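You operate a simulated robot arm through the tools that you are given. There is no shell and no other tool. Be economical: measure what you need, move in short steps, check, and stop when the job is done.

Carry out the task below with a simulated robot arm. There is one attempt and no reset: what you move stays moved.

## Task
Fit the stop peg from the plate box in the selector's socket 2.
Fine: mode knob to OFF before the peg goes in, lid back on the box, then turn the knob up to its new stop. Where these are worked on the way, their far stop is far enough and under half their travel is too little: mode knob.
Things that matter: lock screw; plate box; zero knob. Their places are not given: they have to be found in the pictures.

It is judged by the outcome, as a careful person would: the job done as asked, and still so three seconds after it is handed in. It fails if anything else is knocked over, pushed out of place, dropped, spilled or broken. A push-on lid holds only when it is set on centred and level and pressed home; a screw cap is set on level and turned clockwise until tight.

## Robot
A 6-joint arm with a two-finger parallel gripper, fixed in place. Base frame: the origin is at the foot of the arm, x ahead of it, y to its left, z up; the work surface is at about z = 450. Readings come in mm, rad, newtons and seconds.
With the tool pointing down near the work surface it reaches from about 100 to 580 mm from the base axis. Its first joint turns from -1.152 to 1.152 rad. Payload 2.9 kg.
The TCP is the grasp point between the finger pads, 30 mm short of the fingertips. In the tool frame z runs along the fingers and y along their closing line. The gripper opens to 110 mm. The fingers are 20 mm wide and 10 mm thick; the gripper's body (48 by 112 mm) begins 55 mm behind the TCP.
Orientation is that of the tool frame in the base frame, as [roll, pitch, yaw] about the fixed x, y, z axes, in that order (R = Rz(yaw) Ry(pitch) Rx(roll)). With the fingers straight down and closing along the base's y, the tool's x points along the base's -x, its y along +y and its z along -z.

## Interface
- The arm moves only by the tool send_rows. Its argument "deltas" is a list of rows, each a list of 7 numbers: the shift along the tool's x, y, z in m, then the turn, a rotation vector about the tool's x, y, z in degrees, then the opening, from 0 (shut) to 1 (fully open). In form: [[x, y, z, wx, wy, wz, gripper], ...]. A call has 1 to 20 rows; each row shifts and turns the commanded pose from where the row before left it, along the tool's axes as they then stand. Each row takes 0.2 s and may step no farther than 50 mm and 0.15 rad from the row before; otherwise, or with a gripper value out of range, the whole call is refused. Where a pose cannot be reached the arm comes as near as it can. A force on the tool above 40 N (or 10 N above the force at the start of the call, whichever is more), or a blocked arm, ends the call early, and 0.2 s more pass. The fingers move at their own pace (about 108 mm/s each) and stop on an object; they squeeze with about 23 N. The grip force told is the motor's: it shows also when the fingers shut on nothing. Time passes only in rows, and 0.2 s behind the last, so rows that do not move let the fingers close. It gives the time, the measured TCP pose, the force on the tool (base axes), the opening and the grip force at its end, in the units of the frame above (readings bear some noise), with the torque about the TCP (base axes, N m) and any sound that the robot's microphone picked up.
- Cameras (640 x 400 px; columns grow to the right, rows downward): "scene" is fixed at [65.6, 428.4, 1376.8]; the picture's right is [-0.85, -0.53, 0.00], its down [-0.34, 0.56, -0.76] and it looks along [0.40, -0.64, -0.65] (base axes); focal length 335 px, centre (320, 200). "wrist" rides on the gripper at [72, 17, -103] in the tool frame; the picture's right is [-0.23, 0.97, 0.00], its down [-0.76, -0.18, -0.62] and it looks along [-0.61, -0.14, 0.78] (tool axes); focal length 222 px, centre (320, 200).
- camera(camera): a new picture of that camera. The clock stands still meanwhile.
- point_at(camera, pixels): there is no depth. For up to 12 entries [column, row, z] of the newest picture of that camera ("zoom" is the newest enlarged one), the place [x, y] in the base frame at which the ray of that pixel passes the height z, good to about 2 mm. The clock stands still meanwhile.
- enlarge(camera, box): a new picture of the part [left, top, right, bottom] of that camera's present view, enlarged. The clock stands still meanwhile.
- job_done(): hands the job in; it is judged then, once.

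Go step by step. Measure first, check grasps and placings, and put right what went wrong. The budget is 80 turns and 46 pictures, counting those below and the enlarged ones. Unless the task says otherwise, let go and move clear before handing in, and close with one line.

The tools are called after "Request:" by a JSON object that holds its "op" and its "data". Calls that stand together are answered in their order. send_rows: Moves the arm, as the interface text tells. Its arguments: {"type":"object","properties":{"deltas":{"type":"array","items":{"type":"array","items":{"type":"number"}}}},"required":["deltas"]} The other tools are called the same way: camera (camera) takes a picture; point_at (camera, pixels) gives the place at which the rays of pixels pass given heights; enlarge (camera, box) takes an enlarged picture of a part of a camera's view; job_done () hands the job in.

At the start:

```text
time_s: 0.0
tool_pos: [409.2, -294.5, 750.5]
tool_rot: [-3.141, -0.001, -3.141]
ft_force: [0.2, -0.3, -0.4]
ft_torque: [-0.01, 0.02, -0.02]
width: 110.4
grip_force: 0.0
```

scene: 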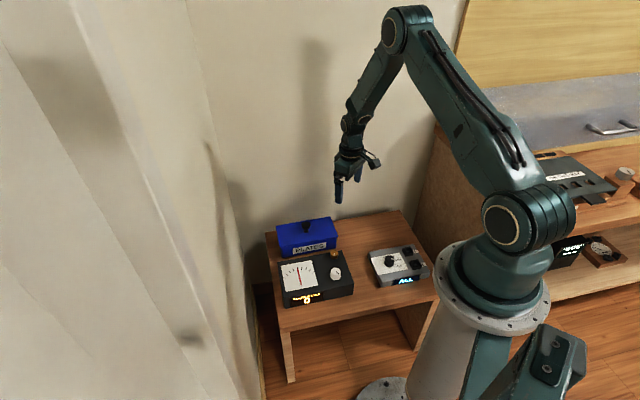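
wrist: 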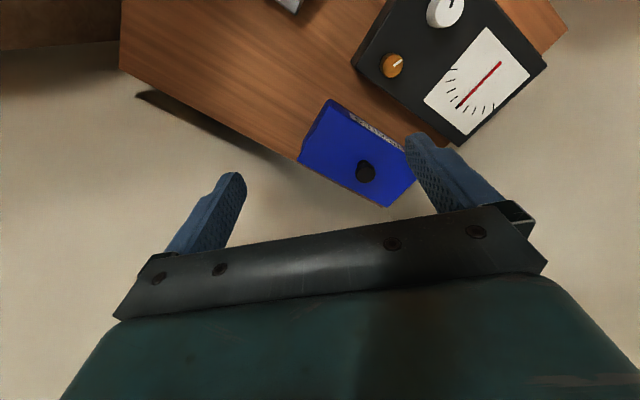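

The scene shows a blue plate box (about 305,237), a meter unit with knobs (315,278) and a selector unit (398,265). I'll enlarge these first.

Request:
{"op": "enlarge", "data": {"camera": "scene", "box": [260, 200, 360, 320]}}

Request:
{"op": "enlarge", "data": {"camera": "scene", "box": [360, 230, 440, 295]}}

```text
3.33 times, centred on (310, 260) of scene
```

zoom: 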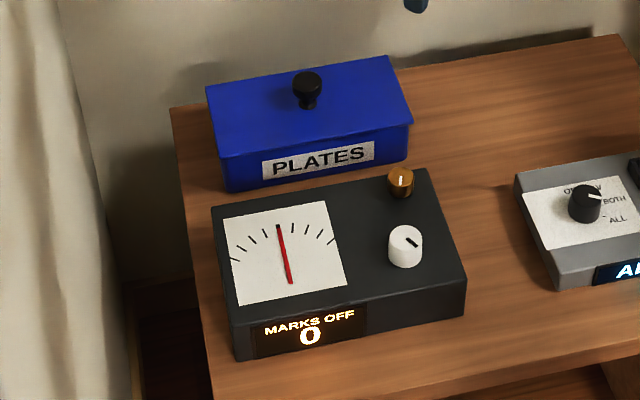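

```text
6.15 times, centred on (400, 262) of scene
```

zoom: 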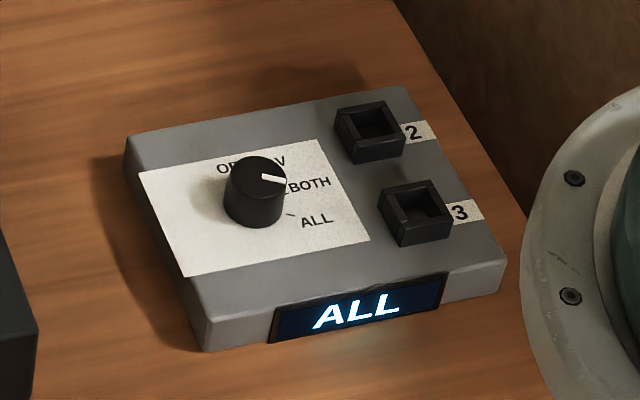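

The mode knob is at the selector's left (zoom 255,190), with sockets at (370,130) and (415,210) marked 2 and 3; display says ALL. I'll measure places.

Request:
{"op": "point_at", "data": {"camera": "zoom", "pixels": [[208, 350, 450], [506, 290, 450], [205, 322, 475], [506, 260, 475], [125, 136, 475], [405, 86, 475], [258, 170, 495], [255, 215, 475], [370, 122, 490], [415, 202, 490], [370, 122, 480], [270, 178, 495]]}}

Request:
{"op": "point_at", "data": {"camera": "scene", "pixels": [[305, 225, 540], [278, 257, 450], [324, 248, 450], [276, 227, 510], [323, 236, 510], [335, 274, 510], [334, 253, 510], [286, 307, 450], [353, 294, 450], [318, 217, 510]]}}

Request:
{"op": "enlarge", "data": {"camera": "wrist", "box": [260, 0, 580, 210]}}

```text
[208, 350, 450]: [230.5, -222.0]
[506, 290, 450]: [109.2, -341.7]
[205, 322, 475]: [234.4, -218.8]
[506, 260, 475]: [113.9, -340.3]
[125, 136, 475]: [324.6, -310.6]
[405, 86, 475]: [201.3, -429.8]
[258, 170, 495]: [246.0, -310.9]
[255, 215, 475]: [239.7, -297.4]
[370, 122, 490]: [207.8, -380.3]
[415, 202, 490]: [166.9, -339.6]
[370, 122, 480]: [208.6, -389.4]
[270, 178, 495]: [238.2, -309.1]
```

```text
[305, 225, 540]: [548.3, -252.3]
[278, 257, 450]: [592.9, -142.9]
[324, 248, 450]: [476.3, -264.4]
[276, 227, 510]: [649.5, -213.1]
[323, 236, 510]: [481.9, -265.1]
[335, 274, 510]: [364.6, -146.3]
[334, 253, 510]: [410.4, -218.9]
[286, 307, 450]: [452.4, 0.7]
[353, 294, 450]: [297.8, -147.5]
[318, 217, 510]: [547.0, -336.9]
```

```text
1.90 times, centred on (420, 105) of wrist
```

zoom: 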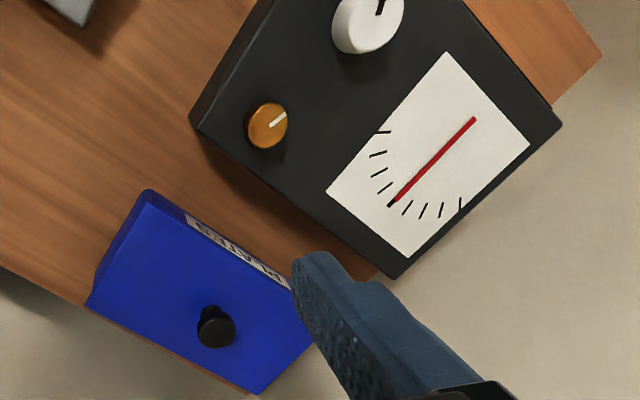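

I'll triangulate the lid knob and the brass and white knobs via the wrist view (zoom 217,327; 267,125; 370,22).

Request:
{"op": "point_at", "data": {"camera": "zoom", "pixels": [[217, 327, 540], [217, 327, 560], [267, 125, 510], [267, 125, 530], [148, 190, 500], [148, 190, 520], [261, 394, 500], [261, 394, 520], [196, 120, 500], [196, 120, 520]]}}

Request:
{"op": "point_at", "data": {"camera": "scene", "pixels": [[305, 224, 540], [305, 224, 560], [334, 252, 510], [334, 252, 530], [324, 236, 500], [324, 236, 520], [318.5, 217, 500], [318.5, 217, 520], [342.5, 251, 500], [342.5, 251, 520]]}}

```text
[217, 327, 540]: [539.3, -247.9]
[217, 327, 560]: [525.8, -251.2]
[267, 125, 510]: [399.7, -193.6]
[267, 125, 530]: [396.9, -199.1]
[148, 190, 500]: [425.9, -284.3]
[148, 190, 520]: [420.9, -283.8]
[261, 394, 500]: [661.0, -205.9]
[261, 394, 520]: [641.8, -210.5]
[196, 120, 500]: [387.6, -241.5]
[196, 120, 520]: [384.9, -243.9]
```

```text
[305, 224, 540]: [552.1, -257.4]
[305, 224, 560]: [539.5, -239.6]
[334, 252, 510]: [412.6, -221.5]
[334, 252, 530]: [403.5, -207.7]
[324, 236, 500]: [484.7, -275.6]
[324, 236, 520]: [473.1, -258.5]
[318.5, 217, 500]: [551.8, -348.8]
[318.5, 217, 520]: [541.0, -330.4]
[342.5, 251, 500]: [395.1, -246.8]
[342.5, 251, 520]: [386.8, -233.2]
```

Corner matches are ambiguous; I'll move the wrist back to view the box and meter centrally.

Request:
{"op": "send_rows", "data": {"deltas": [[0.025, 0.03, 0, 0, 0, 0, 1], [0.025, 0.03, 0, 0, 0, 0, 1], [0.02, 0.03, 0, 0, 0, 0, 1], [0, 0, 0, 0, 0, 0, 1]]}}

Request:
{"op": "camera", "data": {"camera": "wrist"}}

```text
time_s: 1.0
tool_pos: [339.4, -205.8, 749.9]
tool_rot: [-3.139, 0.0, 3.14]
ft_force: [-0.1, -0.3, 0.8]
ft_torque: [0.02, -0.01, -0.01]
width: 110.0
grip_force: 0.0
```

```text
40 pictures are left
```

wrist: 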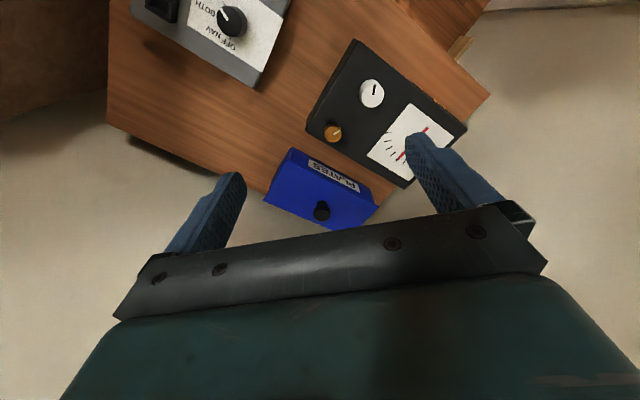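

Request:
{"op": "enlarge", "data": {"camera": "wrist", "box": [220, 30, 480, 235]}}

Request:
{"op": "enlarge", "data": {"camera": "scene", "box": [265, 200, 365, 262]}}

```text
1.95 times, centred on (350, 132) of wrist
```

zoom: 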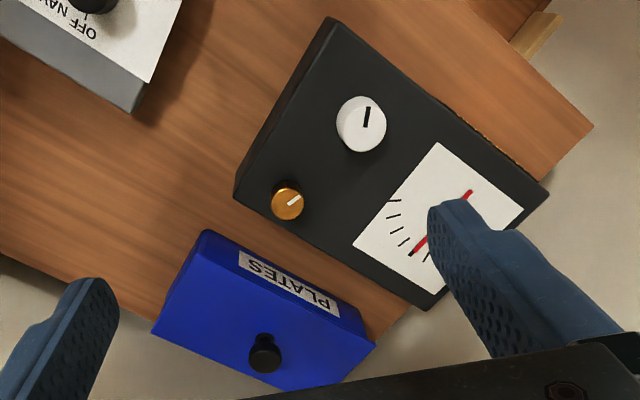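

```text
6.40 times, centred on (315, 231) of scene
```

zoom: 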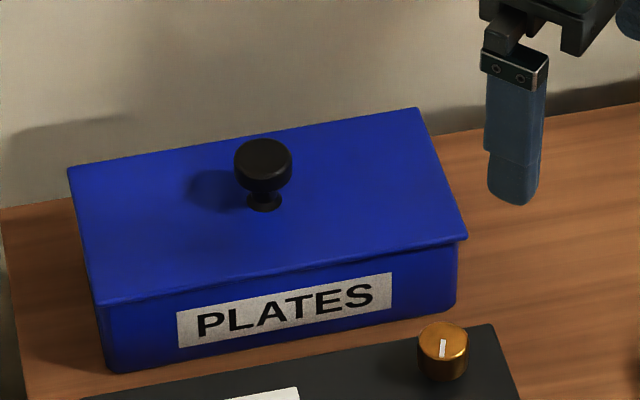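

Matching the lid knob (scene zoom 263,152; wrist raw 322,210) and the other knobs at various heights.

Request:
{"op": "point_at", "data": {"camera": "zoom", "pixels": [[263, 152, 530], [263, 152, 550], [442, 345, 500], [442, 345, 520], [467, 240, 500], [417, 108, 500], [68, 168, 500], [95, 303, 500], [265, 206, 500], [114, 370, 450], [455, 310, 450]]}}

Request:
{"op": "point_at", "data": {"camera": "wrist", "pixels": [[322, 211, 530], [322, 211, 550], [333, 133, 500], [333, 133, 520], [371, 92, 500], [371, 92, 520], [348, 276, 500], [378.2, 206.4, 500], [263.8, 199.7, 500], [291, 148.4, 450], [232, 22, 490], [159, 3, 490]]}}

```text
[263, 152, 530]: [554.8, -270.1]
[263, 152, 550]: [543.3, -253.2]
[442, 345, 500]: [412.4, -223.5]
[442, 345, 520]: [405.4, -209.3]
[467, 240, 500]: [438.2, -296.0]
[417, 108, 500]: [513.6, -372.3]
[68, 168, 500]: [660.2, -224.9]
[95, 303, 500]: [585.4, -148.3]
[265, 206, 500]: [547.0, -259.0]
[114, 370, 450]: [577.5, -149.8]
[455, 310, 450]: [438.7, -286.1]
```

```text
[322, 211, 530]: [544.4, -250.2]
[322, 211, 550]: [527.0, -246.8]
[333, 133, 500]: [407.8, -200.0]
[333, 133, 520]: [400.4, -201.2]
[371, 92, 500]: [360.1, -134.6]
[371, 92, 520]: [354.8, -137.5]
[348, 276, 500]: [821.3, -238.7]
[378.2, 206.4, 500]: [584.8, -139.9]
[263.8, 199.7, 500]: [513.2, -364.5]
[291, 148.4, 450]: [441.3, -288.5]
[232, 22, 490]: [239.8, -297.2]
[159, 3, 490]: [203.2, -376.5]
```

Lid centre is about (549,-260), knob top z≈540, lid axes at 45°. Next I look at the selector closely.

Request:
{"op": "send_rows", "data": {"deltas": [[0.035, -0.014, 0.025, 0, 0, 0, 1], [0.035, -0.014, 0.025, 0, 0, 0, 1], [0.035, -0.013, 0.025, 0, 0, 0, 1], [0.034, -0.013, 0.025, 0, 0, 0, 1], [0, 0, 0, 0, 0, 0, 0.4]]}}

Request:
{"op": "enlarge", "data": {"camera": "wrist", "box": [160, 20, 420, 190]}}

```text
time_s: 2.2
tool_pos: [198.5, -257.3, 648.4]
tool_rot: [-3.141, 0.001, 3.141]
ft_force: [0.3, -0.5, 0.0]
ft_torque: [0.02, -0.02, -0.01]
width: 43.9
grip_force: 0.3
```

```text
2.35 times, centred on (290, 105) of wrist
```

zoom: 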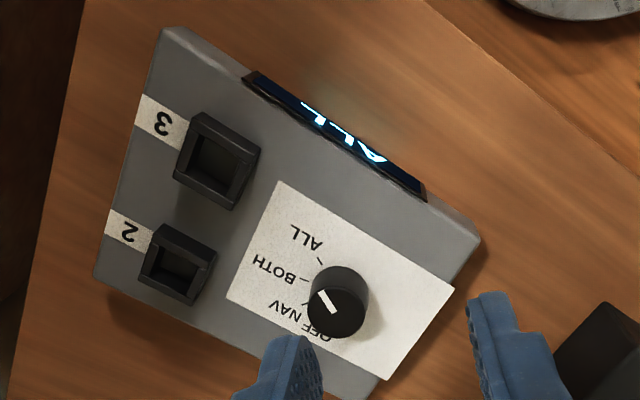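

Request:
{"op": "point_at", "data": {"camera": "zoom", "pixels": [[336, 306, 495], [336, 306, 500], [320, 293, 495], [333, 312, 495], [321, 262, 475], [303, 281, 475], [310, 304, 475], [222, 160, 490], [184, 270, 490], [222, 160, 480], [184, 270, 480], [325, 338, 475]]}}

Request:
{"op": "enlarge", "data": {"camera": "wrist", "box": [240, 90, 340, 170]}}

```text
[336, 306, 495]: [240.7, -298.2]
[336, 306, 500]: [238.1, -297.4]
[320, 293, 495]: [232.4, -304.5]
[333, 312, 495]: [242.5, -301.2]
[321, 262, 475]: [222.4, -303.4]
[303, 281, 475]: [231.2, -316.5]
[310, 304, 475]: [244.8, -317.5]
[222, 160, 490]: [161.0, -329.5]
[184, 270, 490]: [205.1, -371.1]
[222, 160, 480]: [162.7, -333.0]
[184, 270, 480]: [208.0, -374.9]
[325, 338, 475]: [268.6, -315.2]
```

```text
5.00 times, centred on (290, 130) of wrist
```

zoom: 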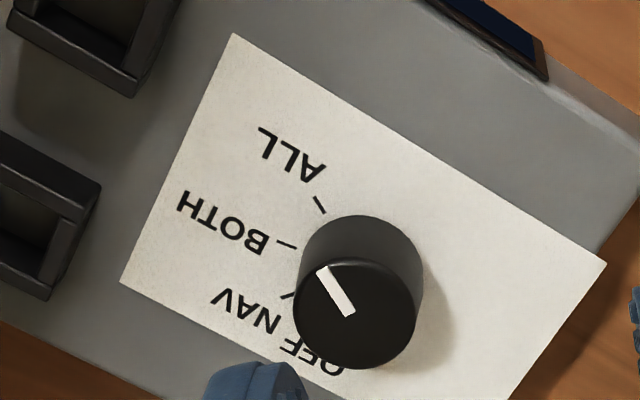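

The mode knob stands at ALL, with OFF about 110° counterclockwise seen from above. I go above (242,-298), pre-turn clockwise 40°, and lower to tips just above the knob.

Request:
{"op": "send_rows", "data": {"deltas": [[-0.0217, -0.0203, 0, 0, 0, 0, 0.5], [-0.0217, -0.0203, 0, 0, 0, 0, 0.5], [0, 0, 0.02, 0, 0, 8, 0.5], [0, 0, 0.02, 0, 0, 8, 0.5], [0, 0, 0.02, 0, 0, 8, 0.5], [0, 0, 0.02, 0, 0, 8, 0.5], [0, 0, 0.02, 0, 0, 8, 0.5], [0, 0, 0, 0, 0, 0, 0.5]]}}

Request:
{"op": "enlarge", "data": {"camera": "scene", "box": [360, 220, 440, 295]}}

Request:
{"op": "camera", "data": {"camera": "wrist"}}

```text
time_s: 4.0
tool_pos: [240.9, -299.3, 549.3]
tool_rot: [-3.141, 0.001, 2.441]
ft_force: [-0.4, -0.3, 0.2]
ft_torque: [0.01, -0.03, 0.0]
width: 54.8
grip_force: 0.0
```

```text
5.33 times, centred on (400, 258) of scene
```

zoom: 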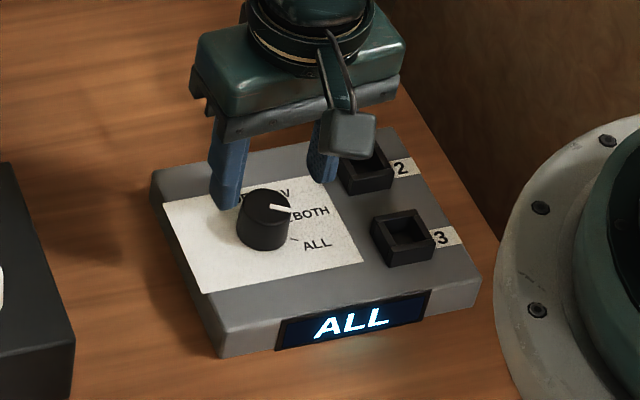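

```text
34 pictures are left
```

wrist: 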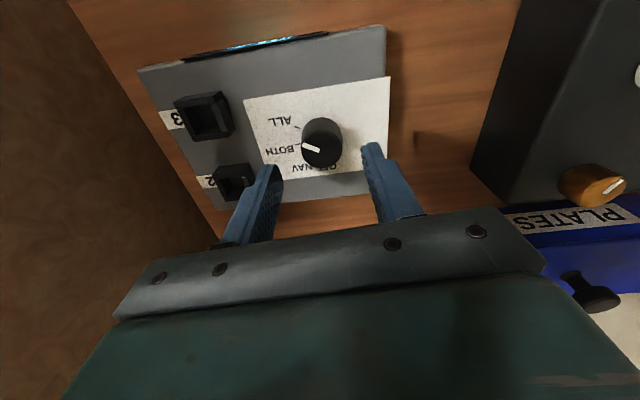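

Request:
{"op": "point_at", "data": {"camera": "wrist", "pixels": [[322, 150, 500], [322, 150, 508], [322, 133, 478], [272, 172, 519], [372, 148, 519], [207, 113, 495], [232, 180, 495]]}}

```text
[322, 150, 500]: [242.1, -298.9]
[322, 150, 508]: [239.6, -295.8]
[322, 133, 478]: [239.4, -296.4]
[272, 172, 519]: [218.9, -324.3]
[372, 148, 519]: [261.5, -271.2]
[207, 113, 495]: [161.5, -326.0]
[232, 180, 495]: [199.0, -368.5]
```

The knob is at about (241,-298), right under the TCP. I lower to z≈514 and close.

Request:
{"op": "send_rows", "data": {"deltas": [[0, 0, 0.012, 0, 0, 0, 0.5], [0, 0, 0.012, 0, 0, 0, 0.5], [0, 0, 0.011, 0, 0, 0, 0.5], [0, 0, 0, 0, 0, 0, 0.2], [0, 0, 0, 0, 0, 0, 0.15], [0, 0, 0, 0, 0, 0, 0.15]]}}

Request:
{"op": "enlarge", "data": {"camera": "scene", "box": [360, 220, 440, 295]}}

```text
time_s: 5.4
tool_pos: [242.2, -298.7, 515.0]
tool_rot: [3.14, 0.0, 2.442]
ft_force: [6.9, 7.1, -3.5]
ft_torque: [0.33, -0.08, -0.04]
width: 30.6
grip_force: 45.2
```

```text
5.33 times, centred on (400, 258) of scene
```

zoom: 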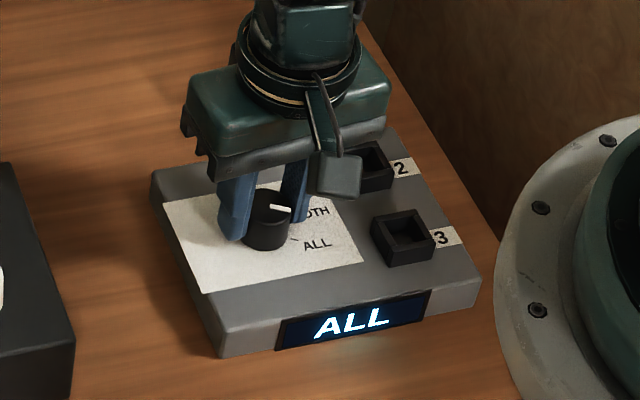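

Held on the knob (30.6 mm) with a slight side load; I ease 1 mm in +y and turn counterclockwise.

Request:
{"op": "send_rows", "data": {"deltas": [[0, 0.001, 0, 0, 0, 0, 0.15], [0, 0, 0, 0, 0, -8, 0.15], [0, 0, 0, 0, 0, -8, 0.15], [0, 0, 0, 0, 0, -8, 0.15], [0, 0, 0, 0, 0, -8, 0.15], [0, 0, 0, 0, 0, -8, 0.15], [0, 0, 0, 0, 0, -8, 0.15], [0, 0, 0, 0, 0, -8, 0.15], [0, 0, 0, 0, 0, -8, 0.15], [0, 0, 0, 0, 0, -8, 0.15], [0, 0, 0, 0, 0, -8, 0.15], [0, 0, 0, 0, 0, -8, 0.15], [0, 0, 0, 0, 0, -8, 0.15], [0, 0, 0, 0, 0, -8, 0.15], [0, 0, 0, 0, 0, 0, 0.15]]}}

Request:
{"op": "enlarge", "data": {"camera": "scene", "box": [360, 220, 440, 295]}}

```text
time_s: 8.6
tool_pos: [242.6, -294.2, 514.3]
tool_rot: [3.134, 0.006, -2.023]
ft_force: [-1.9, 27.0, 19.7]
ft_torque: [0.43, 0.31, -0.01]
width: 30.8
grip_force: 45.1
```

```text
5.33 times, centred on (400, 258) of scene
```

zoom: 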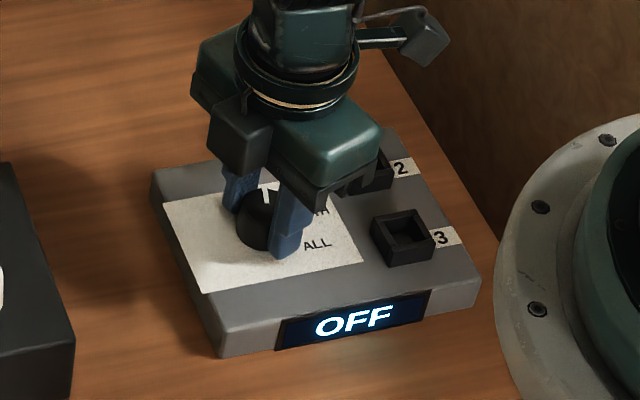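

The display now reads OFF. I release and rise.

Request:
{"op": "send_rows", "data": {"deltas": [[0, 0, 0, 0, 0, 0, 0.5], [0, 0, 0, 0, 0, 0, 0.5], [0, 0, -0.03, 0, 0, 0, 0.5], [0, 0, -0.03, 0, 0, 8, 0.5], [0, 0, -0.03, 0, 0, 8, 0.5], [0, 0, -0.03, 0, 0, 8, 0.5], [0, 0, -0.03, 0, 0, 8, 0.5], [0, 0, 0, 0, 0, 0, 0.5]]}}

Request:
{"op": "enlarge", "data": {"camera": "scene", "box": [360, 220, 440, 295]}}

Request:
{"op": "camera", "data": {"camera": "wrist"}}

```text
time_s: 10.4
tool_pos: [243.7, -296.6, 664.0]
tool_rot: [3.141, 0.0, -2.584]
ft_force: [-0.2, -0.1, -0.5]
ft_torque: [0.0, 0.0, -0.03]
width: 55.1
grip_force: 0.0
```

```text
5.33 times, centred on (400, 258) of scene
```

zoom: 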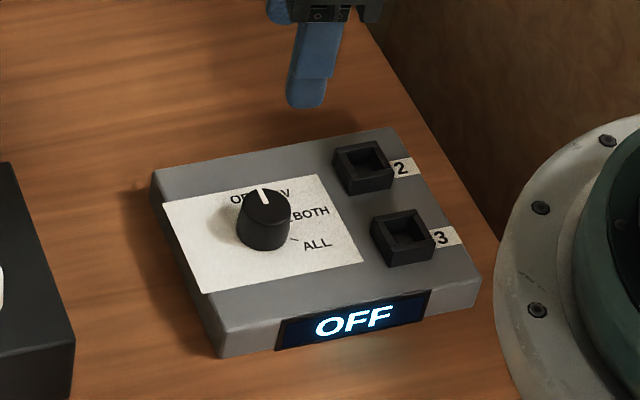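

```text
30 pictures are left
```

wrist: 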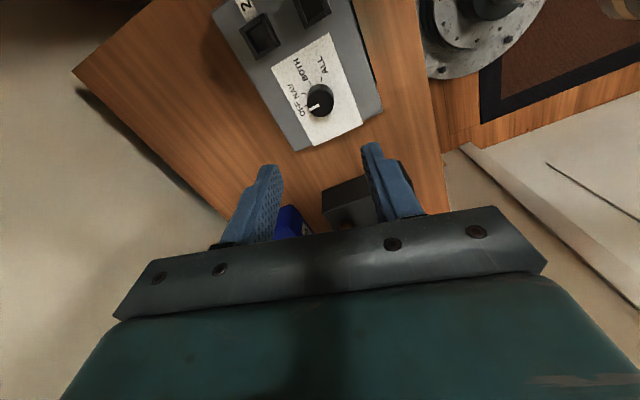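

The selector is in order. I turn to yaw 154.7° (closing tangentially) and move out toward the box lid knob, testing the reach at height.

Request:
{"op": "send_rows", "data": {"deltas": [[0, 0, 0, 0, 0, 8.2, 0.5], [0, 0, 0, 0, 0, 8.2, 0.5], [0, 0, 0, 0, 0, 8.2, 0.5], [0, 0, 0, 0, 0, 8.2, 0.5], [0, 0, 0, 0, 0, 8.2, 0.5], [0, 0, 0, 0, 0, 8.2, 0.5], [0, 0, 0, 0, 0, 8.0, 0.5], [-0.0368, 0.0328, 0, 0, 0, 0, 0.5], [-0.0368, 0.0328, 0, 0, 0, 0, 0.5], [-0.0368, 0.0328, 0, 0, 0, 0, 0.5], [-0.0368, 0.0328, 0, 0, 0, 0, 0.5], [-0.0368, 0.0328, 0, 0, 0, 0, 0.5], [-0.038, 0, 0.025, 0, 0, 0, 0.5], [-0.0385, 0, 0.025, 0, 0, 0, 0.5], [0, 0, 0, 0, 0, 0, 0.5]]}}

Request:
{"op": "camera", "data": {"camera": "wrist"}}

Request:
{"op": "enlarge", "data": {"camera": "scene", "box": [265, 180, 375, 262]}}

```text
time_s: 13.6
tool_pos: [547.4, -260.3, 616.7]
tool_rot: [-3.14, -0.004, 2.703]
ft_force: [-0.6, 0.5, -1.0]
ft_torque: [0.01, 0.0, -0.03]
width: 55.1
grip_force: 0.1
```

```text
29 pictures are left
```

wrist: 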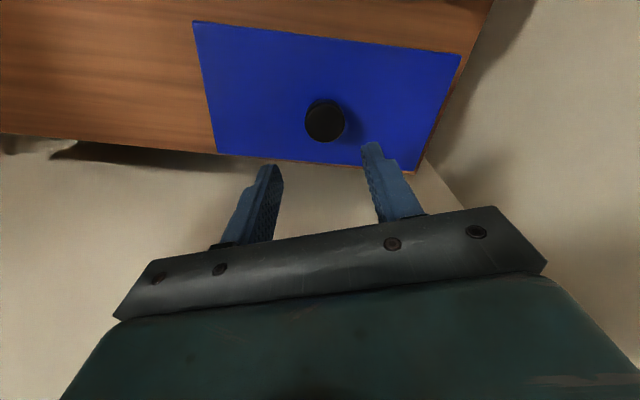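

```text
4.88 times, centred on (320, 221) of scene
```

zoom: 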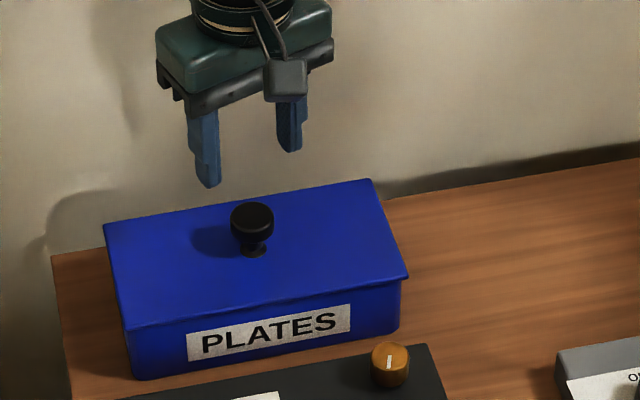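

Reach is fine here. I measure the lid knob (wrist 323,118) and lid corners.

Request:
{"op": "point_at", "data": {"camera": "wrist", "pixels": [[323, 116, 540], [328, 116, 530], [194, 22, 503], [460, 56, 503], [413, 173, 503], [218, 153, 503], [268, 170, 587], [372, 147, 587]]}}

Request:
{"op": "point_at", "data": {"camera": "zoom", "pixels": [[252, 219, 540], [253, 250, 503], [408, 276, 503], [370, 180, 503], [104, 225, 503], [127, 327, 503]]}}

```text
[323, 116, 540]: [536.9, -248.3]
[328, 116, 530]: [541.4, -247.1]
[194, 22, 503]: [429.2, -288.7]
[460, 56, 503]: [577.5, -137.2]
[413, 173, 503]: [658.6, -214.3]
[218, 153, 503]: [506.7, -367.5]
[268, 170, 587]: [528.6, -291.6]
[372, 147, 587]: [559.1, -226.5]
```

```text
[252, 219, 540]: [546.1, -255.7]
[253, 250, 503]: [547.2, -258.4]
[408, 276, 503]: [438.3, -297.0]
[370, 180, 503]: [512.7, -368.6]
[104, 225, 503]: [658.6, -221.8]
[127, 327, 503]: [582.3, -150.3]
```

Triangulation puts the lid top at z≈514, knob top ≈552, centre ≈(539,-249). I shift there, descend to z≈570 first, then grip level 554.

Request:
{"op": "send_rows", "data": {"deltas": [[0.0124, 0.0067, 0, 0, 0, 0, 0.5], [0, 0, 0.02, 0, 0, 0, 0.5], [0, 0, 0.02, 0, 0, 0, 0.5], [0, 0, 0.012, 0, 0, 0, 0.5], [0, 0, 0.011, 0, 0, 0, 0.5], [0, 0, 0, 0, 0, 0, 0.5]]}}

Request:
{"op": "camera", "data": {"camera": "wrist"}}

Request:
{"op": "enlarge", "data": {"camera": "scene", "box": [265, 180, 375, 262]}}

```text
time_s: 15.0
tool_pos: [541.1, -249.6, 553.4]
tool_rot: [-3.141, 0.001, 2.701]
ft_force: [1.1, -0.1, 0.9]
ft_torque: [0.01, 0.03, 0.0]
width: 55.3
grip_force: 0.1
```

```text
27 pictures are left
```

wrist: 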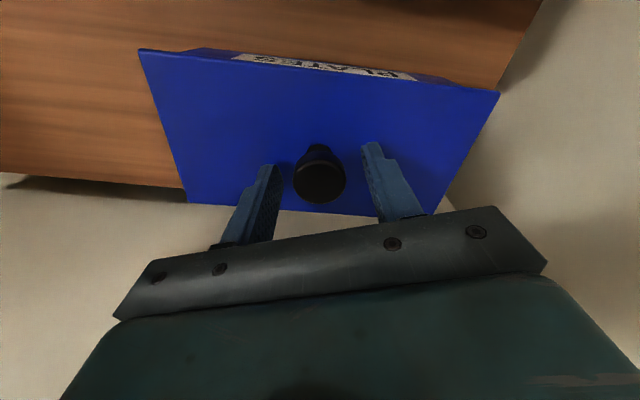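

```text
4.88 times, centred on (320, 221) of scene
```

zoom: 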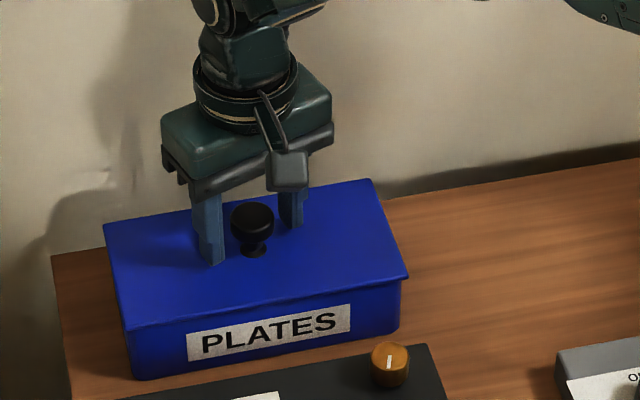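

Request:
{"op": "point_at", "data": {"camera": "wrist", "pixels": [[319, 182, 552], [319, 182, 546], [319, 153, 530]]}}

Request:
{"op": "point_at", "data": {"camera": "zoom", "pixels": [[252, 218, 552], [252, 218, 546], [253, 252, 514]]}}

```text
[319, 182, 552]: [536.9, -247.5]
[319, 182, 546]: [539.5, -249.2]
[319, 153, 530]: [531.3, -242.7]
```

```text
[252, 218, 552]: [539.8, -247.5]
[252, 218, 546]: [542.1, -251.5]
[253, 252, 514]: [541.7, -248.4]
```

Knob centred under the TCP. Close, let settle.

Request:
{"op": "send_rows", "data": {"deltas": [[0, 0, 0, 0, 0, 0, 0.15], [0, 0, 0, 0, 0, 0, 0.1], [0, 0, 0, 0, 0, 0, 0.1], [0, 0, 0, 0, 0, 0, 0.1]]}}

```text
time_s: 16.0
tool_pos: [540.2, -249.3, 552.3]
tool_rot: [-3.14, -0.002, 2.703]
ft_force: [0.2, 0.7, 0.7]
ft_torque: [0.01, 0.01, 0.01]
width: 30.5
grip_force: 22.8
heard: snap
```

A snap was heard as the grip closed on 30.5 mm; I lift gently and look.

Request:
{"op": "send_rows", "data": {"deltas": [[0, 0, -0.005, 0, 0, 0, 0.1], [0, 0, -0.005, 0, 0, 0, 0.1], [0, 0, -0.01, 0, 0, 0, 0.1], [0, 0, -0.01, 0, 0, 0, 0.1], [0, 0, 0, 0, 0, 0, 0.1]]}}

Request:
{"op": "enlarge", "data": {"camera": "scene", "box": [265, 180, 375, 262]}}

```text
time_s: 17.2
tool_pos: [540.8, -248.2, 581.3]
tool_rot: [-3.141, -0.001, 2.702]
ft_force: [-0.1, 0.4, -0.5]
ft_torque: [-0.01, -0.02, 0.05]
width: 30.4
grip_force: 22.7
```

```text
4.88 times, centred on (320, 221) of scene
```

zoom: 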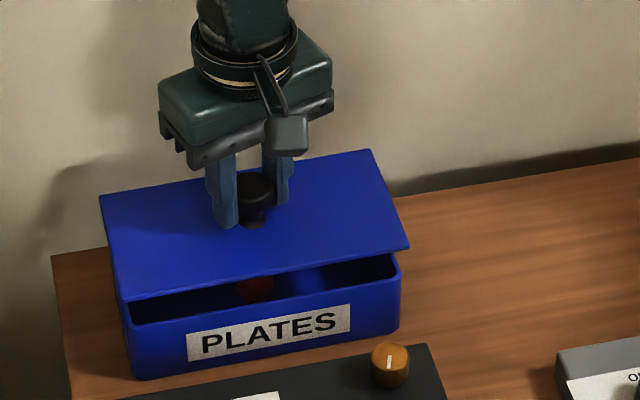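

The lid is free and level in the grip. I check the free table area behind the selector for laying it down.

Request:
{"op": "camera", "data": {"camera": "scene"}}

Request:
{"op": "point_at", "data": {"camera": "scene", "pixels": [[400, 210, 450], [436, 290, 450], [340, 222, 450], [370, 245, 450], [265, 234, 450]]}}

```text
24 pictures are left
```

scene: 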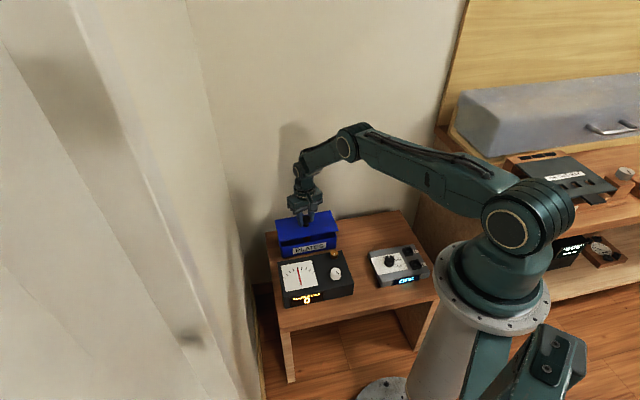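

```text
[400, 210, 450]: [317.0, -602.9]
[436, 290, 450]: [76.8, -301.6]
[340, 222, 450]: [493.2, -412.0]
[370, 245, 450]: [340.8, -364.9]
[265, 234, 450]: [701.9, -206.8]
```

There's room behind the selector: target lid centre (378,-392). I lift, carry level, and lower partway.

Request:
{"op": "send_rows", "data": {"deltas": [[0, 0, -0.03, 0, 0, 0, 0.1], [0, 0, -0.03, 0, 0, 0, 0.1], [0.0173, -0.0397, 0, 0, 0, 0, 0.1], [0.0173, -0.0397, 0, 0, 0, 0, 0.1], [0.0173, -0.0397, 0, 0, 0, 0, 0.1], [0.0173, -0.0397, 0, 0, 0, 0, 0.1], [0.0173, -0.0397, 0, 0, 0, 0, 0.1], [0, 0, 0, 0, 0, 0, 0.1], [0, 0, 0.03, 0, 0, 0, 0.1], [0, 0, 0.03, 0, 0, 0, 0.1], [0, 0, 0.03, 0, 0, 0, 0.1], [0, 0, 0.02, 0, 0, 0, 0.1], [0, 0, 0, 0, 0, 0, 0.1]]}}

Request:
{"op": "enlarge", "data": {"camera": "scene", "box": [265, 190, 440, 300]}}

```text
time_s: 20.0
tool_pos: [377.3, -394.4, 533.0]
tool_rot: [-3.142, 0.0, 2.702]
ft_force: [-0.4, -0.1, -1.4]
ft_torque: [0.02, -0.03, 0.02]
width: 30.4
grip_force: 23.1
```

```text
3.64 times, centred on (352, 245) of scene
```

zoom: 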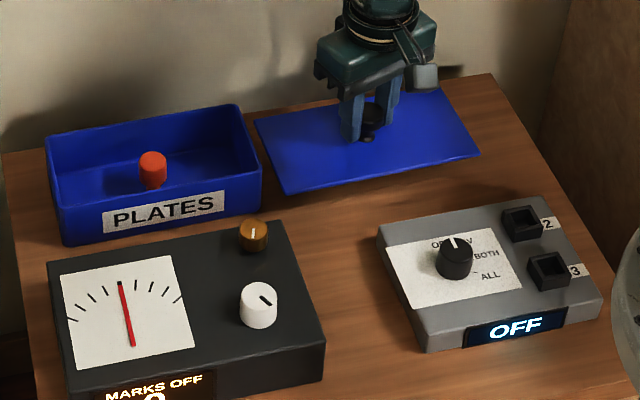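

Clear of everything; the red-capped peg is visible in the box (zoom 152,165). I lower the lid to the table.

Request:
{"op": "send_rows", "data": {"deltas": [[0, 0, 0.015, 0, 0, 0, 0.1], [0, 0, 0.01, 0, 0, 0, 0.1], [0, 0, 0.003, 0, 0, 0, 0.1], [0, 0, 0.003, 0, 0, 0, 0.1], [0, 0, 0, 0, 0, 0, 0.1]]}}

```text
time_s: 21.2
tool_pos: [378.5, -390.9, 501.5]
tool_rot: [3.141, 0.0, 2.702]
ft_force: [0.8, 0.5, -1.8]
ft_torque: [0.01, 0.01, 0.02]
width: 30.3
grip_force: 22.5
```

Request:
{"op": "send_rows", "data": {"deltas": [[0, 0, 0.003, 0, 0, 0, 0.1], [0, 0, 0.002, 0, 0, 0, 0.1], [0, 0, 0, 0, 0, 0, 0.1]]}}

Request:
{"op": "enlarge", "data": {"camera": "scene", "box": [330, 190, 410, 240]}}

```text
time_s: 22.0
tool_pos: [380.6, -394.0, 497.4]
tool_rot: [-3.139, 0.004, 2.703]
ft_force: [0.1, 2.2, 25.2]
ft_torque: [0.05, 0.06, -0.14]
width: 30.3
grip_force: 23.0
```

```text
8.00 times, centred on (370, 215) of scene
```

zoom: 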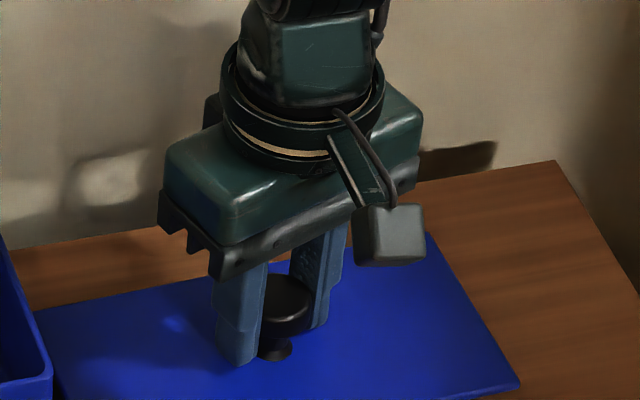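

The lid rests on the table (25 N at z 497.5). I release, rise, and move to view the box interior.

Request:
{"op": "send_rows", "data": {"deltas": [[0, 0, -0.001, 0, 0, 0, 0.1], [0, 0, 0, 0, 0, 0, 0.5], [0, 0, 0, 0, 0, 0, 0.5], [0, 0, -0.03, 0, 0, 0, 0.5], [0, 0, -0.04, 0, 0, 0, 0.5], [0, 0, -0.04, 0, 0, 0, 0.5], [0, 0, -0.04, 0, 0, 0, 0.5], [0.0076, 0.0452, 0, 0, 0, 0, 0.5], [0.0076, 0.0452, 0, 0, 0, 0, 0.5], [0.0076, 0.0452, 0, 0, 0, 0, 0.5], [0.0076, 0.0452, 0, 0, 0, 0, 0.5], [0.0076, 0.0452, 0, 0, 0, 0, 0.5], [0, 0, 0, 0, 0, 0, 0.4]]}}

Request:
{"op": "camera", "data": {"camera": "wrist"}}

Request:
{"op": "enlarge", "data": {"camera": "scene", "box": [265, 205, 385, 270]}}

```text
time_s: 24.8
tool_pos: [439.8, -173.3, 647.8]
tool_rot: [3.142, -0.001, 2.703]
ft_force: [0.6, 0.2, -0.2]
ft_torque: [-0.01, 0.01, -0.01]
width: 43.8
grip_force: 0.1
```

```text
21 pictures are left
```

wrist: 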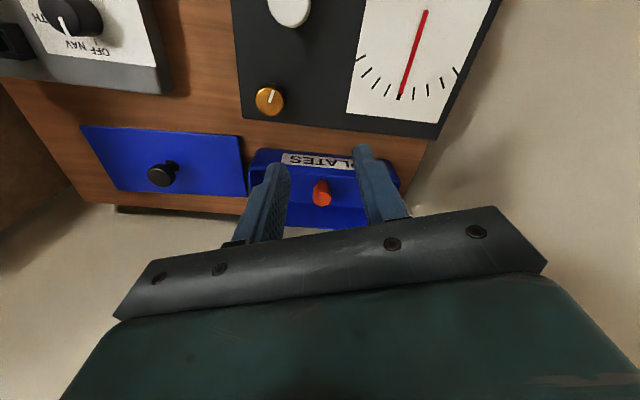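

```text
5.33 times, centred on (325, 238) of scene
```

zoom: 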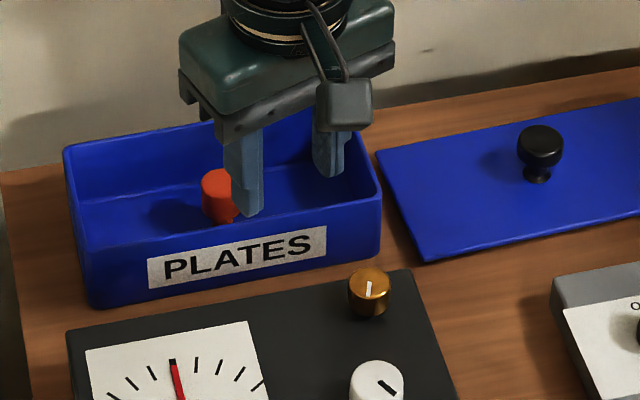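

Request:
{"op": "enlarge", "data": {"camera": "wrist", "box": [250, 140, 410, 230]}}

Request:
{"op": "point_at", "data": {"camera": "wrist", "pixels": [[321, 187, 480], [321, 187, 500], [321, 200, 460], [162, 174, 488], [241, 137, 455], [247, 197, 455], [80, 127, 455], [110, 189, 455]]}}

Request:
{"op": "point_at", "data": {"camera": "scene", "pixels": [[305.5, 228.5, 480], [305.5, 228.5, 500], [305.5, 234, 470], [366, 220, 488]]}}

```text
4.00 times, centred on (330, 185) of wrist
```

zoom: 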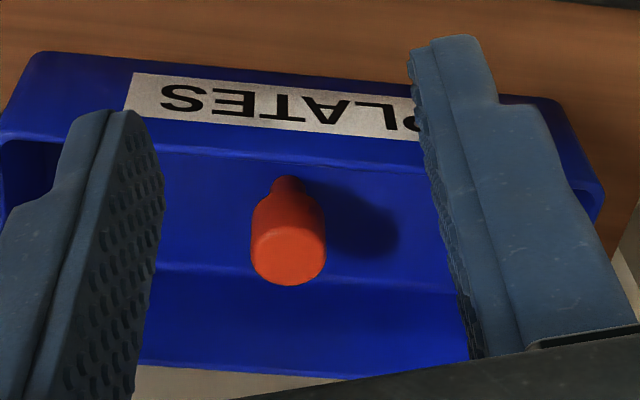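

```text
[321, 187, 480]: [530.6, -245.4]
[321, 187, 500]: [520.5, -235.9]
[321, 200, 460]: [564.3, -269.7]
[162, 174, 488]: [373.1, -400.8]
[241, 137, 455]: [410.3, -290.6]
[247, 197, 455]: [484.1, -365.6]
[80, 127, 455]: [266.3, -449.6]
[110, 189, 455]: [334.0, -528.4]
```

```text
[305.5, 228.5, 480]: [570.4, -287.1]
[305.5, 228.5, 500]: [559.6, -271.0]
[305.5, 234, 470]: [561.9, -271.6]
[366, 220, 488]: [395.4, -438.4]
```

Request:
{"op": "point_at", "data": {"camera": "wrist", "pixels": [[322, 200, 490], [322, 200, 500], [322, 200, 510], [321.5, 182, 465]]}}

Request:
{"op": "point_at", "data": {"camera": "scene", "pixels": [[306, 233.5, 490], [306, 233.5, 500], [306, 233.5, 510], [306, 241.5, 465]]}}

```text
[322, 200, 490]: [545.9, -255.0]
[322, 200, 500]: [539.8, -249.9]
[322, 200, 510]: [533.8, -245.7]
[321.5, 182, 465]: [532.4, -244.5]
```

```text
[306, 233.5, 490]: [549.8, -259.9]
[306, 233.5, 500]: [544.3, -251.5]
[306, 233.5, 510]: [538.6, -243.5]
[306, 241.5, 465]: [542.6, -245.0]
```

The peg is at about (539,-247.5) with top z≈505. I move over it and take a close scene view of its shape.

Request:
{"op": "send_rows", "data": {"deltas": [[-0.0405, -0.0086, 0, 0, 0, 0, 0.45], [-0.0405, -0.0086, 0, 0, 0, 0, 0.45], [-0.0405, -0.0087, 0, 0, 0, 0, 0.45], [0, 0, 0.048, 0, 0, 0, 0.45], [0, 0, 0, 0, 0, 0, 0.45]]}}

Request:
{"op": "enlarge", "data": {"camera": "scene", "box": [285, 220, 325, 255]}}

Request:
{"op": "enlarge", "data": {"camera": "wrist", "box": [220, 30, 420, 170]}}

```text
time_s: 26.0
tool_pos: [539.5, -248.5, 598.8]
tool_rot: [3.141, 0.001, 2.7]
ft_force: [-0.3, 0.2, 0.9]
ft_torque: [0.02, -0.01, 0.01]
width: 49.7
grip_force: 0.1
```

```text
11.43 times, centred on (305, 238) of scene
```

zoom: 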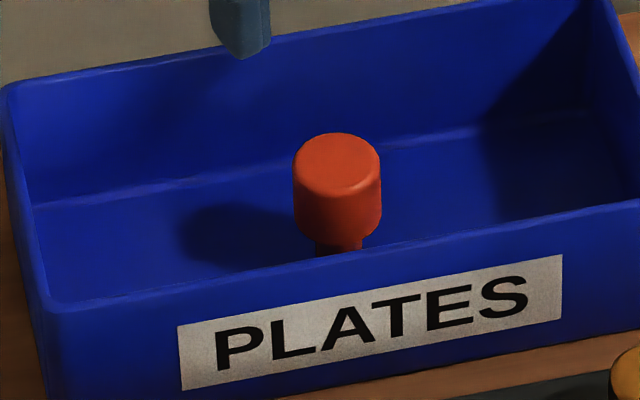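

```text
2.86 times, centred on (320, 100) of wrist
```

zoom: 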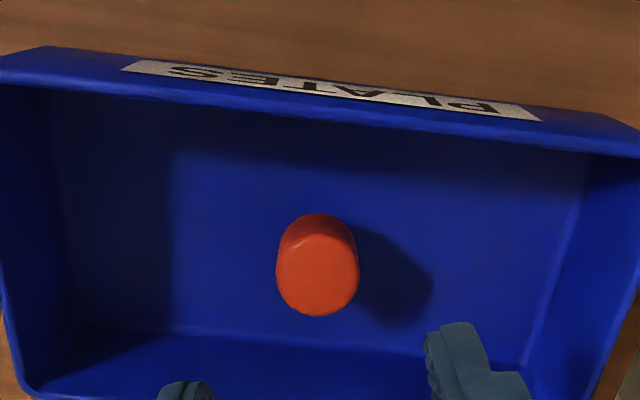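

Request:
{"op": "point_at", "data": {"camera": "zoom", "pixels": [[318, 276, 500], [318, 276, 505], [318, 276, 510]]}}

Request:
{"op": "point_at", "data": {"camera": "scene", "pixels": [[306.6, 234.3, 500], [306.6, 234.3, 505], [306.6, 234.3, 510]]}}

```text
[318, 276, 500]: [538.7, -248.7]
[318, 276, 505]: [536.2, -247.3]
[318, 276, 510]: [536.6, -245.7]
```

```text
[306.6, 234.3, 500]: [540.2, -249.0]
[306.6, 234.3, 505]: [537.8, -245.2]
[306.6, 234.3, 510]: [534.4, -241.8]
```

Peg top ≈(539,-248,502), straight under the TCP. I descend so the tips end at z≈481 (bottom of the red head) and close.

Request:
{"op": "send_rows", "data": {"deltas": [[0, 0, 0.03, 0, 0, 0, 0.5], [0, 0, 0.03, 0, 0, 0, 0.5], [0, 0, 0.015, 0, 0, 0, 0.5], [0, 0, 0.013, 0, 0, 0, 0.5], [0, 0, 0, 0, 0, 0, 0.5], [0, 0, 0, 0, 0, 0, 0.15], [0, 0, 0, 0, 0, 0, 0.1], [0, 0, 0, 0, 0, 0, 0.1]]}}

Request:
{"op": "enlarge", "data": {"camera": "scene", "box": [285, 215, 325, 250]}}

```text
time_s: 27.8
tool_pos: [534.9, -246.3, 514.6]
tool_rot: [-3.14, 0.0, 2.703]
ft_force: [0.4, 0.4, 0.1]
ft_torque: [-0.01, 0.01, -0.03]
width: 25.0
grip_force: 23.1
out of reach, approached as far as the arm can: row 4
```

```text
11.43 times, centred on (305, 232) of scene
```

zoom: 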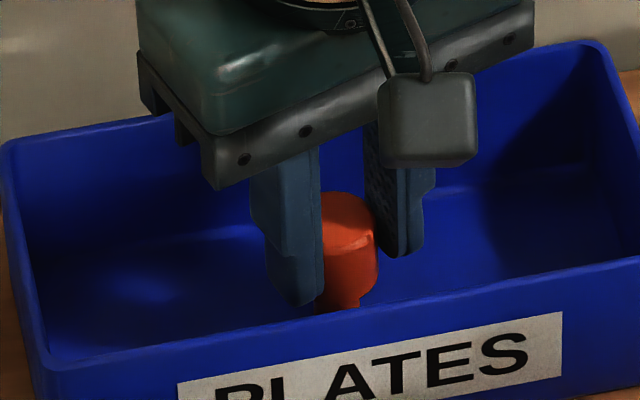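

Gripped (25 mm) with the peg about 4 mm outward of the TCP. I lift it and carry it to near the selector.

Request:
{"op": "send_rows", "data": {"deltas": [[0, 0, -0.01, 0, 0, 0, 0.1], [0, 0, -0.03, 0, 0, 0, 0.1], [0, 0, -0.045, 0, 0, 0, 0.1], [0, 0, -0.04, 0, 0, 0, 0.1], [0.0356, -0.0321, 0, 0, 0, 0, 0.1], [0.0356, -0.0321, 0, 0, 0, 0, 0.1], [0.0356, -0.0321, 0, 0, 0, 0, 0.1], [0.0356, -0.0321, 0, 0, 0, 0, 0.1], [0.0356, -0.0321, 0, 0, 0, 0, 0.1], [0.0356, -0.0321, 0, 0, 0, 0, 0.1], [0, 0, 0, 0, 0, 0, 0.1]]}}

Request:
{"op": "enlarge", "data": {"camera": "scene", "box": [360, 190, 440, 290]}}

Request:
{"op": "enlarge", "data": {"camera": "wrist", "box": [200, 30, 360, 180]}}

```text
time_s: 30.2
tool_pos: [259.5, -328.8, 638.8]
tool_rot: [-3.141, -0.001, 2.702]
ft_force: [0.3, 0.1, 0.2]
ft_torque: [-0.02, 0.0, 0.01]
width: 25.2
grip_force: 23.2
```

```text
4.00 times, centred on (400, 240) of scene
```

zoom: 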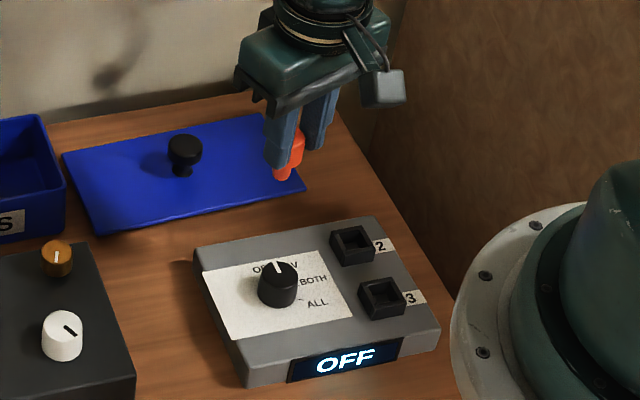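

```text
2.67 times, centred on (280, 105) of wrist
```

zoom: 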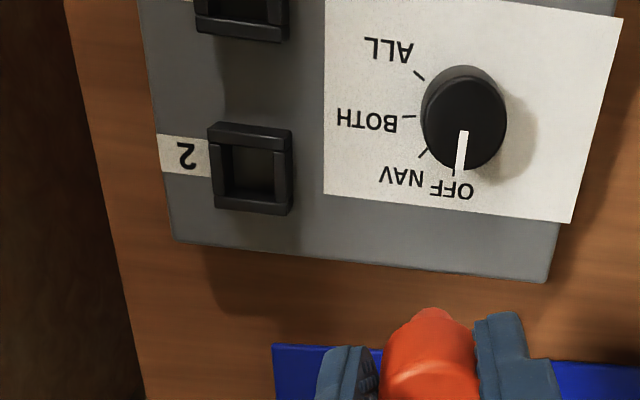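

Request:
{"op": "enlarge", "data": {"camera": "wrist", "box": [232, 70, 282, 112]}}

Request:
{"op": "enlarge", "data": {"camera": "scene", "box": [398, 232, 428, 262]}}

```text
9.52 times, centred on (257, 91) of wrist
```

zoom: 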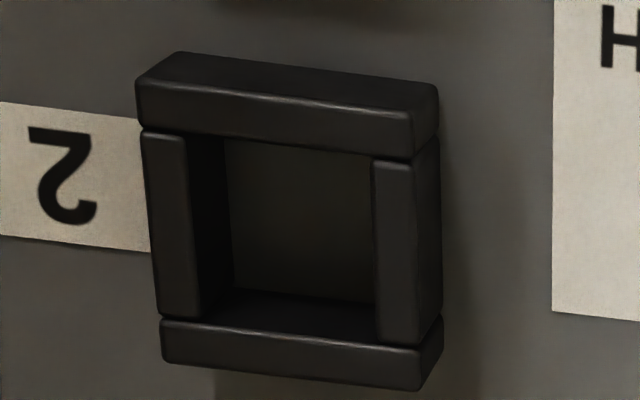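

```text
13.33 times, centred on (413, 247) of scene
```

zoom: 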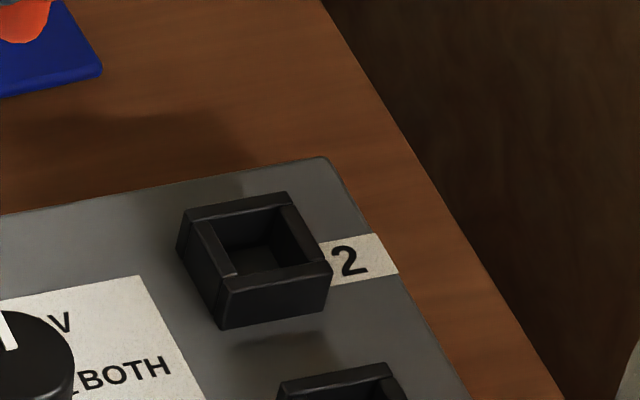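

Request:
{"op": "point_at", "data": {"camera": "zoom", "pixels": [[258, 239, 490], [258, 239, 500], [258, 239, 510]]}}

Request:
{"op": "point_at", "data": {"camera": "wrist", "pixels": [[253.3, 95, 490], [253.3, 95, 500], [253.3, 95, 510], [246.7, 86, 500], [266, 89, 500], [266.9, 107.5, 500], [247.8, 105, 500], [447, 89, 500]]}}

```text
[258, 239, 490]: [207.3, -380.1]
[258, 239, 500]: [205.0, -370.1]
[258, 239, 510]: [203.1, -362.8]
```

```text
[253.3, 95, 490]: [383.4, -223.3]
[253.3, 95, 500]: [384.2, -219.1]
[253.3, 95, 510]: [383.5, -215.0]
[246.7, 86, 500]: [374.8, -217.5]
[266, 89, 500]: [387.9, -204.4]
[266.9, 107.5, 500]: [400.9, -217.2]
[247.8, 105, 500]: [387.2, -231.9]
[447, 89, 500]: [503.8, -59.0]
```

Socket 2's rim centres at (204,-370.5), z≈500. I bring the peg above it (bottom ≈10 mm over the rim) and check from both cameras.

Request:
{"op": "send_rows", "data": {"deltas": [[0.0185, -0.0306, 0, 0, 0, 0, 0.1], [0.0185, -0.0307, 0, 0, 0, 0, 0.1], [0, 0, 0.03, 0, 0, 0, 0.1], [0, 0, 0.037, 0, 0, 0, 0.1], [0, 0, 0, 0, 0, 0, 0.1]]}}

Request:
{"op": "enlarge", "data": {"camera": "scene", "box": [390, 220, 430, 260]}}

Request:
{"op": "enlarge", "data": {"camera": "wrist", "box": [260, 90, 380, 190]}}

```text
time_s: 31.4
tool_pos: [201.1, -368.6, 573.3]
tool_rot: [-3.141, 0.0, 2.702]
ft_force: [-0.3, 0.1, -0.2]
ft_torque: [-0.02, 0.0, 0.01]
width: 25.4
grip_force: 22.9
```

```text
10.00 times, centred on (410, 240) of scene
```

zoom: 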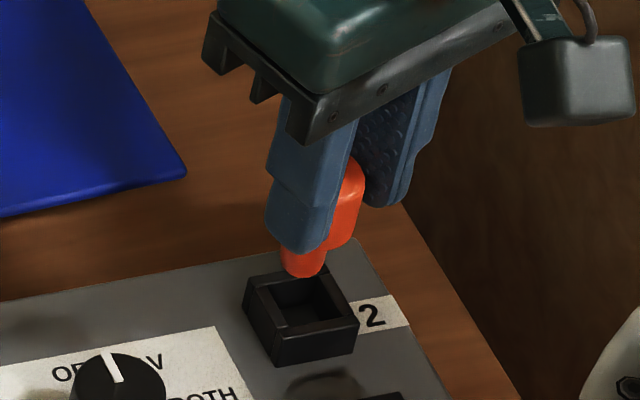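

```text
4.00 times, centred on (320, 140) of wrist
```

zoom: 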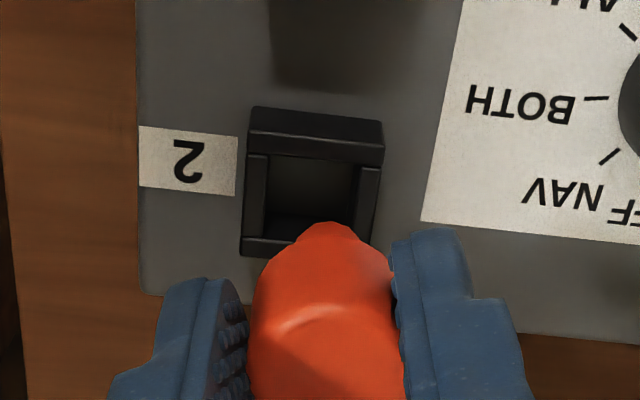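

Request:
{"op": "point_at", "data": {"camera": "zoom", "pixels": [[330, 224, 513], [330, 238, 513], [330, 224, 508], [311, 185, 500], [311, 185, 495], [260, 240, 500], [366, 252, 500], [380, 165, 500], [248, 152, 500]]}}

Request:
{"op": "point_at", "data": {"camera": "scene", "pixels": [[408.3, 246.8, 513], [408.3, 247.8, 513], [408.3, 246.8, 508]]}}

```text
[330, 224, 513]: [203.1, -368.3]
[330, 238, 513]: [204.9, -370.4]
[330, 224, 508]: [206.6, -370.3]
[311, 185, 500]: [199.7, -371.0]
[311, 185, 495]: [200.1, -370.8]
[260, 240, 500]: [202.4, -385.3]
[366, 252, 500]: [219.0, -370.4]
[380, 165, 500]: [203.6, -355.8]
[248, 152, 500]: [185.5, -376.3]
```

```text
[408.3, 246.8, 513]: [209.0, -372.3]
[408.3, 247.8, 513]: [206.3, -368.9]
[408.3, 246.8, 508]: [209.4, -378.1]
```

Peg bottom ≈(205.5,-370.7), socket centre ≈(203.5,-371.5). I shift slightly and lower gently into the opening.

Request:
{"op": "send_rows", "data": {"deltas": [[0.0011, -0.0011, 0, 0, 0, 0, 0.1], [0, 0, 0.006, 0, 0, 0, 0.1], [0, 0, 0.005, 0, 0, 0, 0.1], [0, 0, 0.004, 0, 0, 0, 0.1], [0, 0, 0.003, 0, 0, 0, 0.1], [0, 0, 0, 0, 0, 0, 0.1]]}}

Request:
{"op": "enlarge", "data": {"camera": "scene", "box": [390, 220, 430, 260]}}

```text
time_s: 32.8
tool_pos: [198.1, -368.2, 553.6]
tool_rot: [-3.141, -0.001, 2.702]
ft_force: [-1.4, 0.0, 0.0]
ft_torque: [-0.03, 0.0, 0.03]
width: 25.5
grip_force: 23.3
```

```text
10.00 times, centred on (410, 240) of scene
```

zoom: 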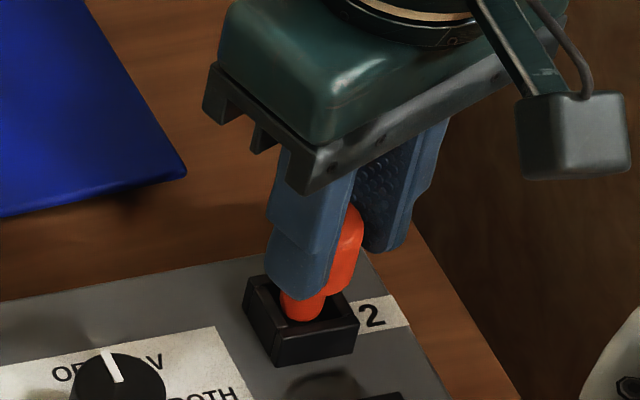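

The stem is entering the opening with no force; continue down.

Request:
{"op": "send_rows", "data": {"deltas": [[0, 0, 0.004, 0, 0, 0, 0.1], [0, 0, 0.004, 0, 0, 0, 0.1], [0, 0, 0.003, 0, 0, 0, 0.1], [0, 0, 0.003, 0, 0, 0, 0.1], [0, 0, 0.002, 0, 0, 0, 0.1], [0, 0, 0, 0, 0, 0, 0.1]]}}

Request:
{"op": "enlarge", "data": {"camera": "scene", "box": [390, 220, 430, 260]}}

```text
time_s: 34.2
tool_pos: [197.1, -368.1, 538.3]
tool_rot: [-3.141, 0.002, 2.701]
ft_force: [-2.8, 1.1, 17.9]
ft_torque: [0.04, 0.06, -0.02]
width: 25.2
grip_force: 23.1
```

```text
10.00 times, centred on (410, 240) of scene
```

zoom: 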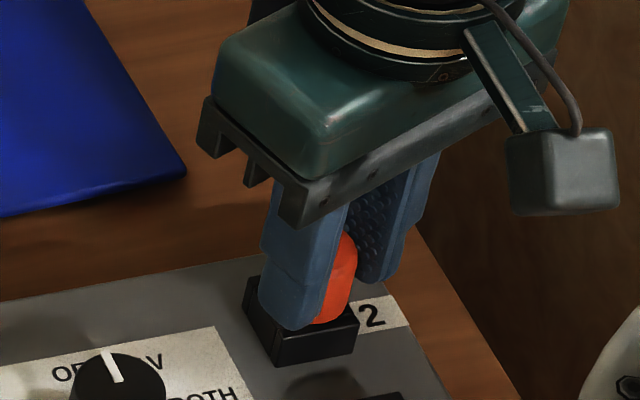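

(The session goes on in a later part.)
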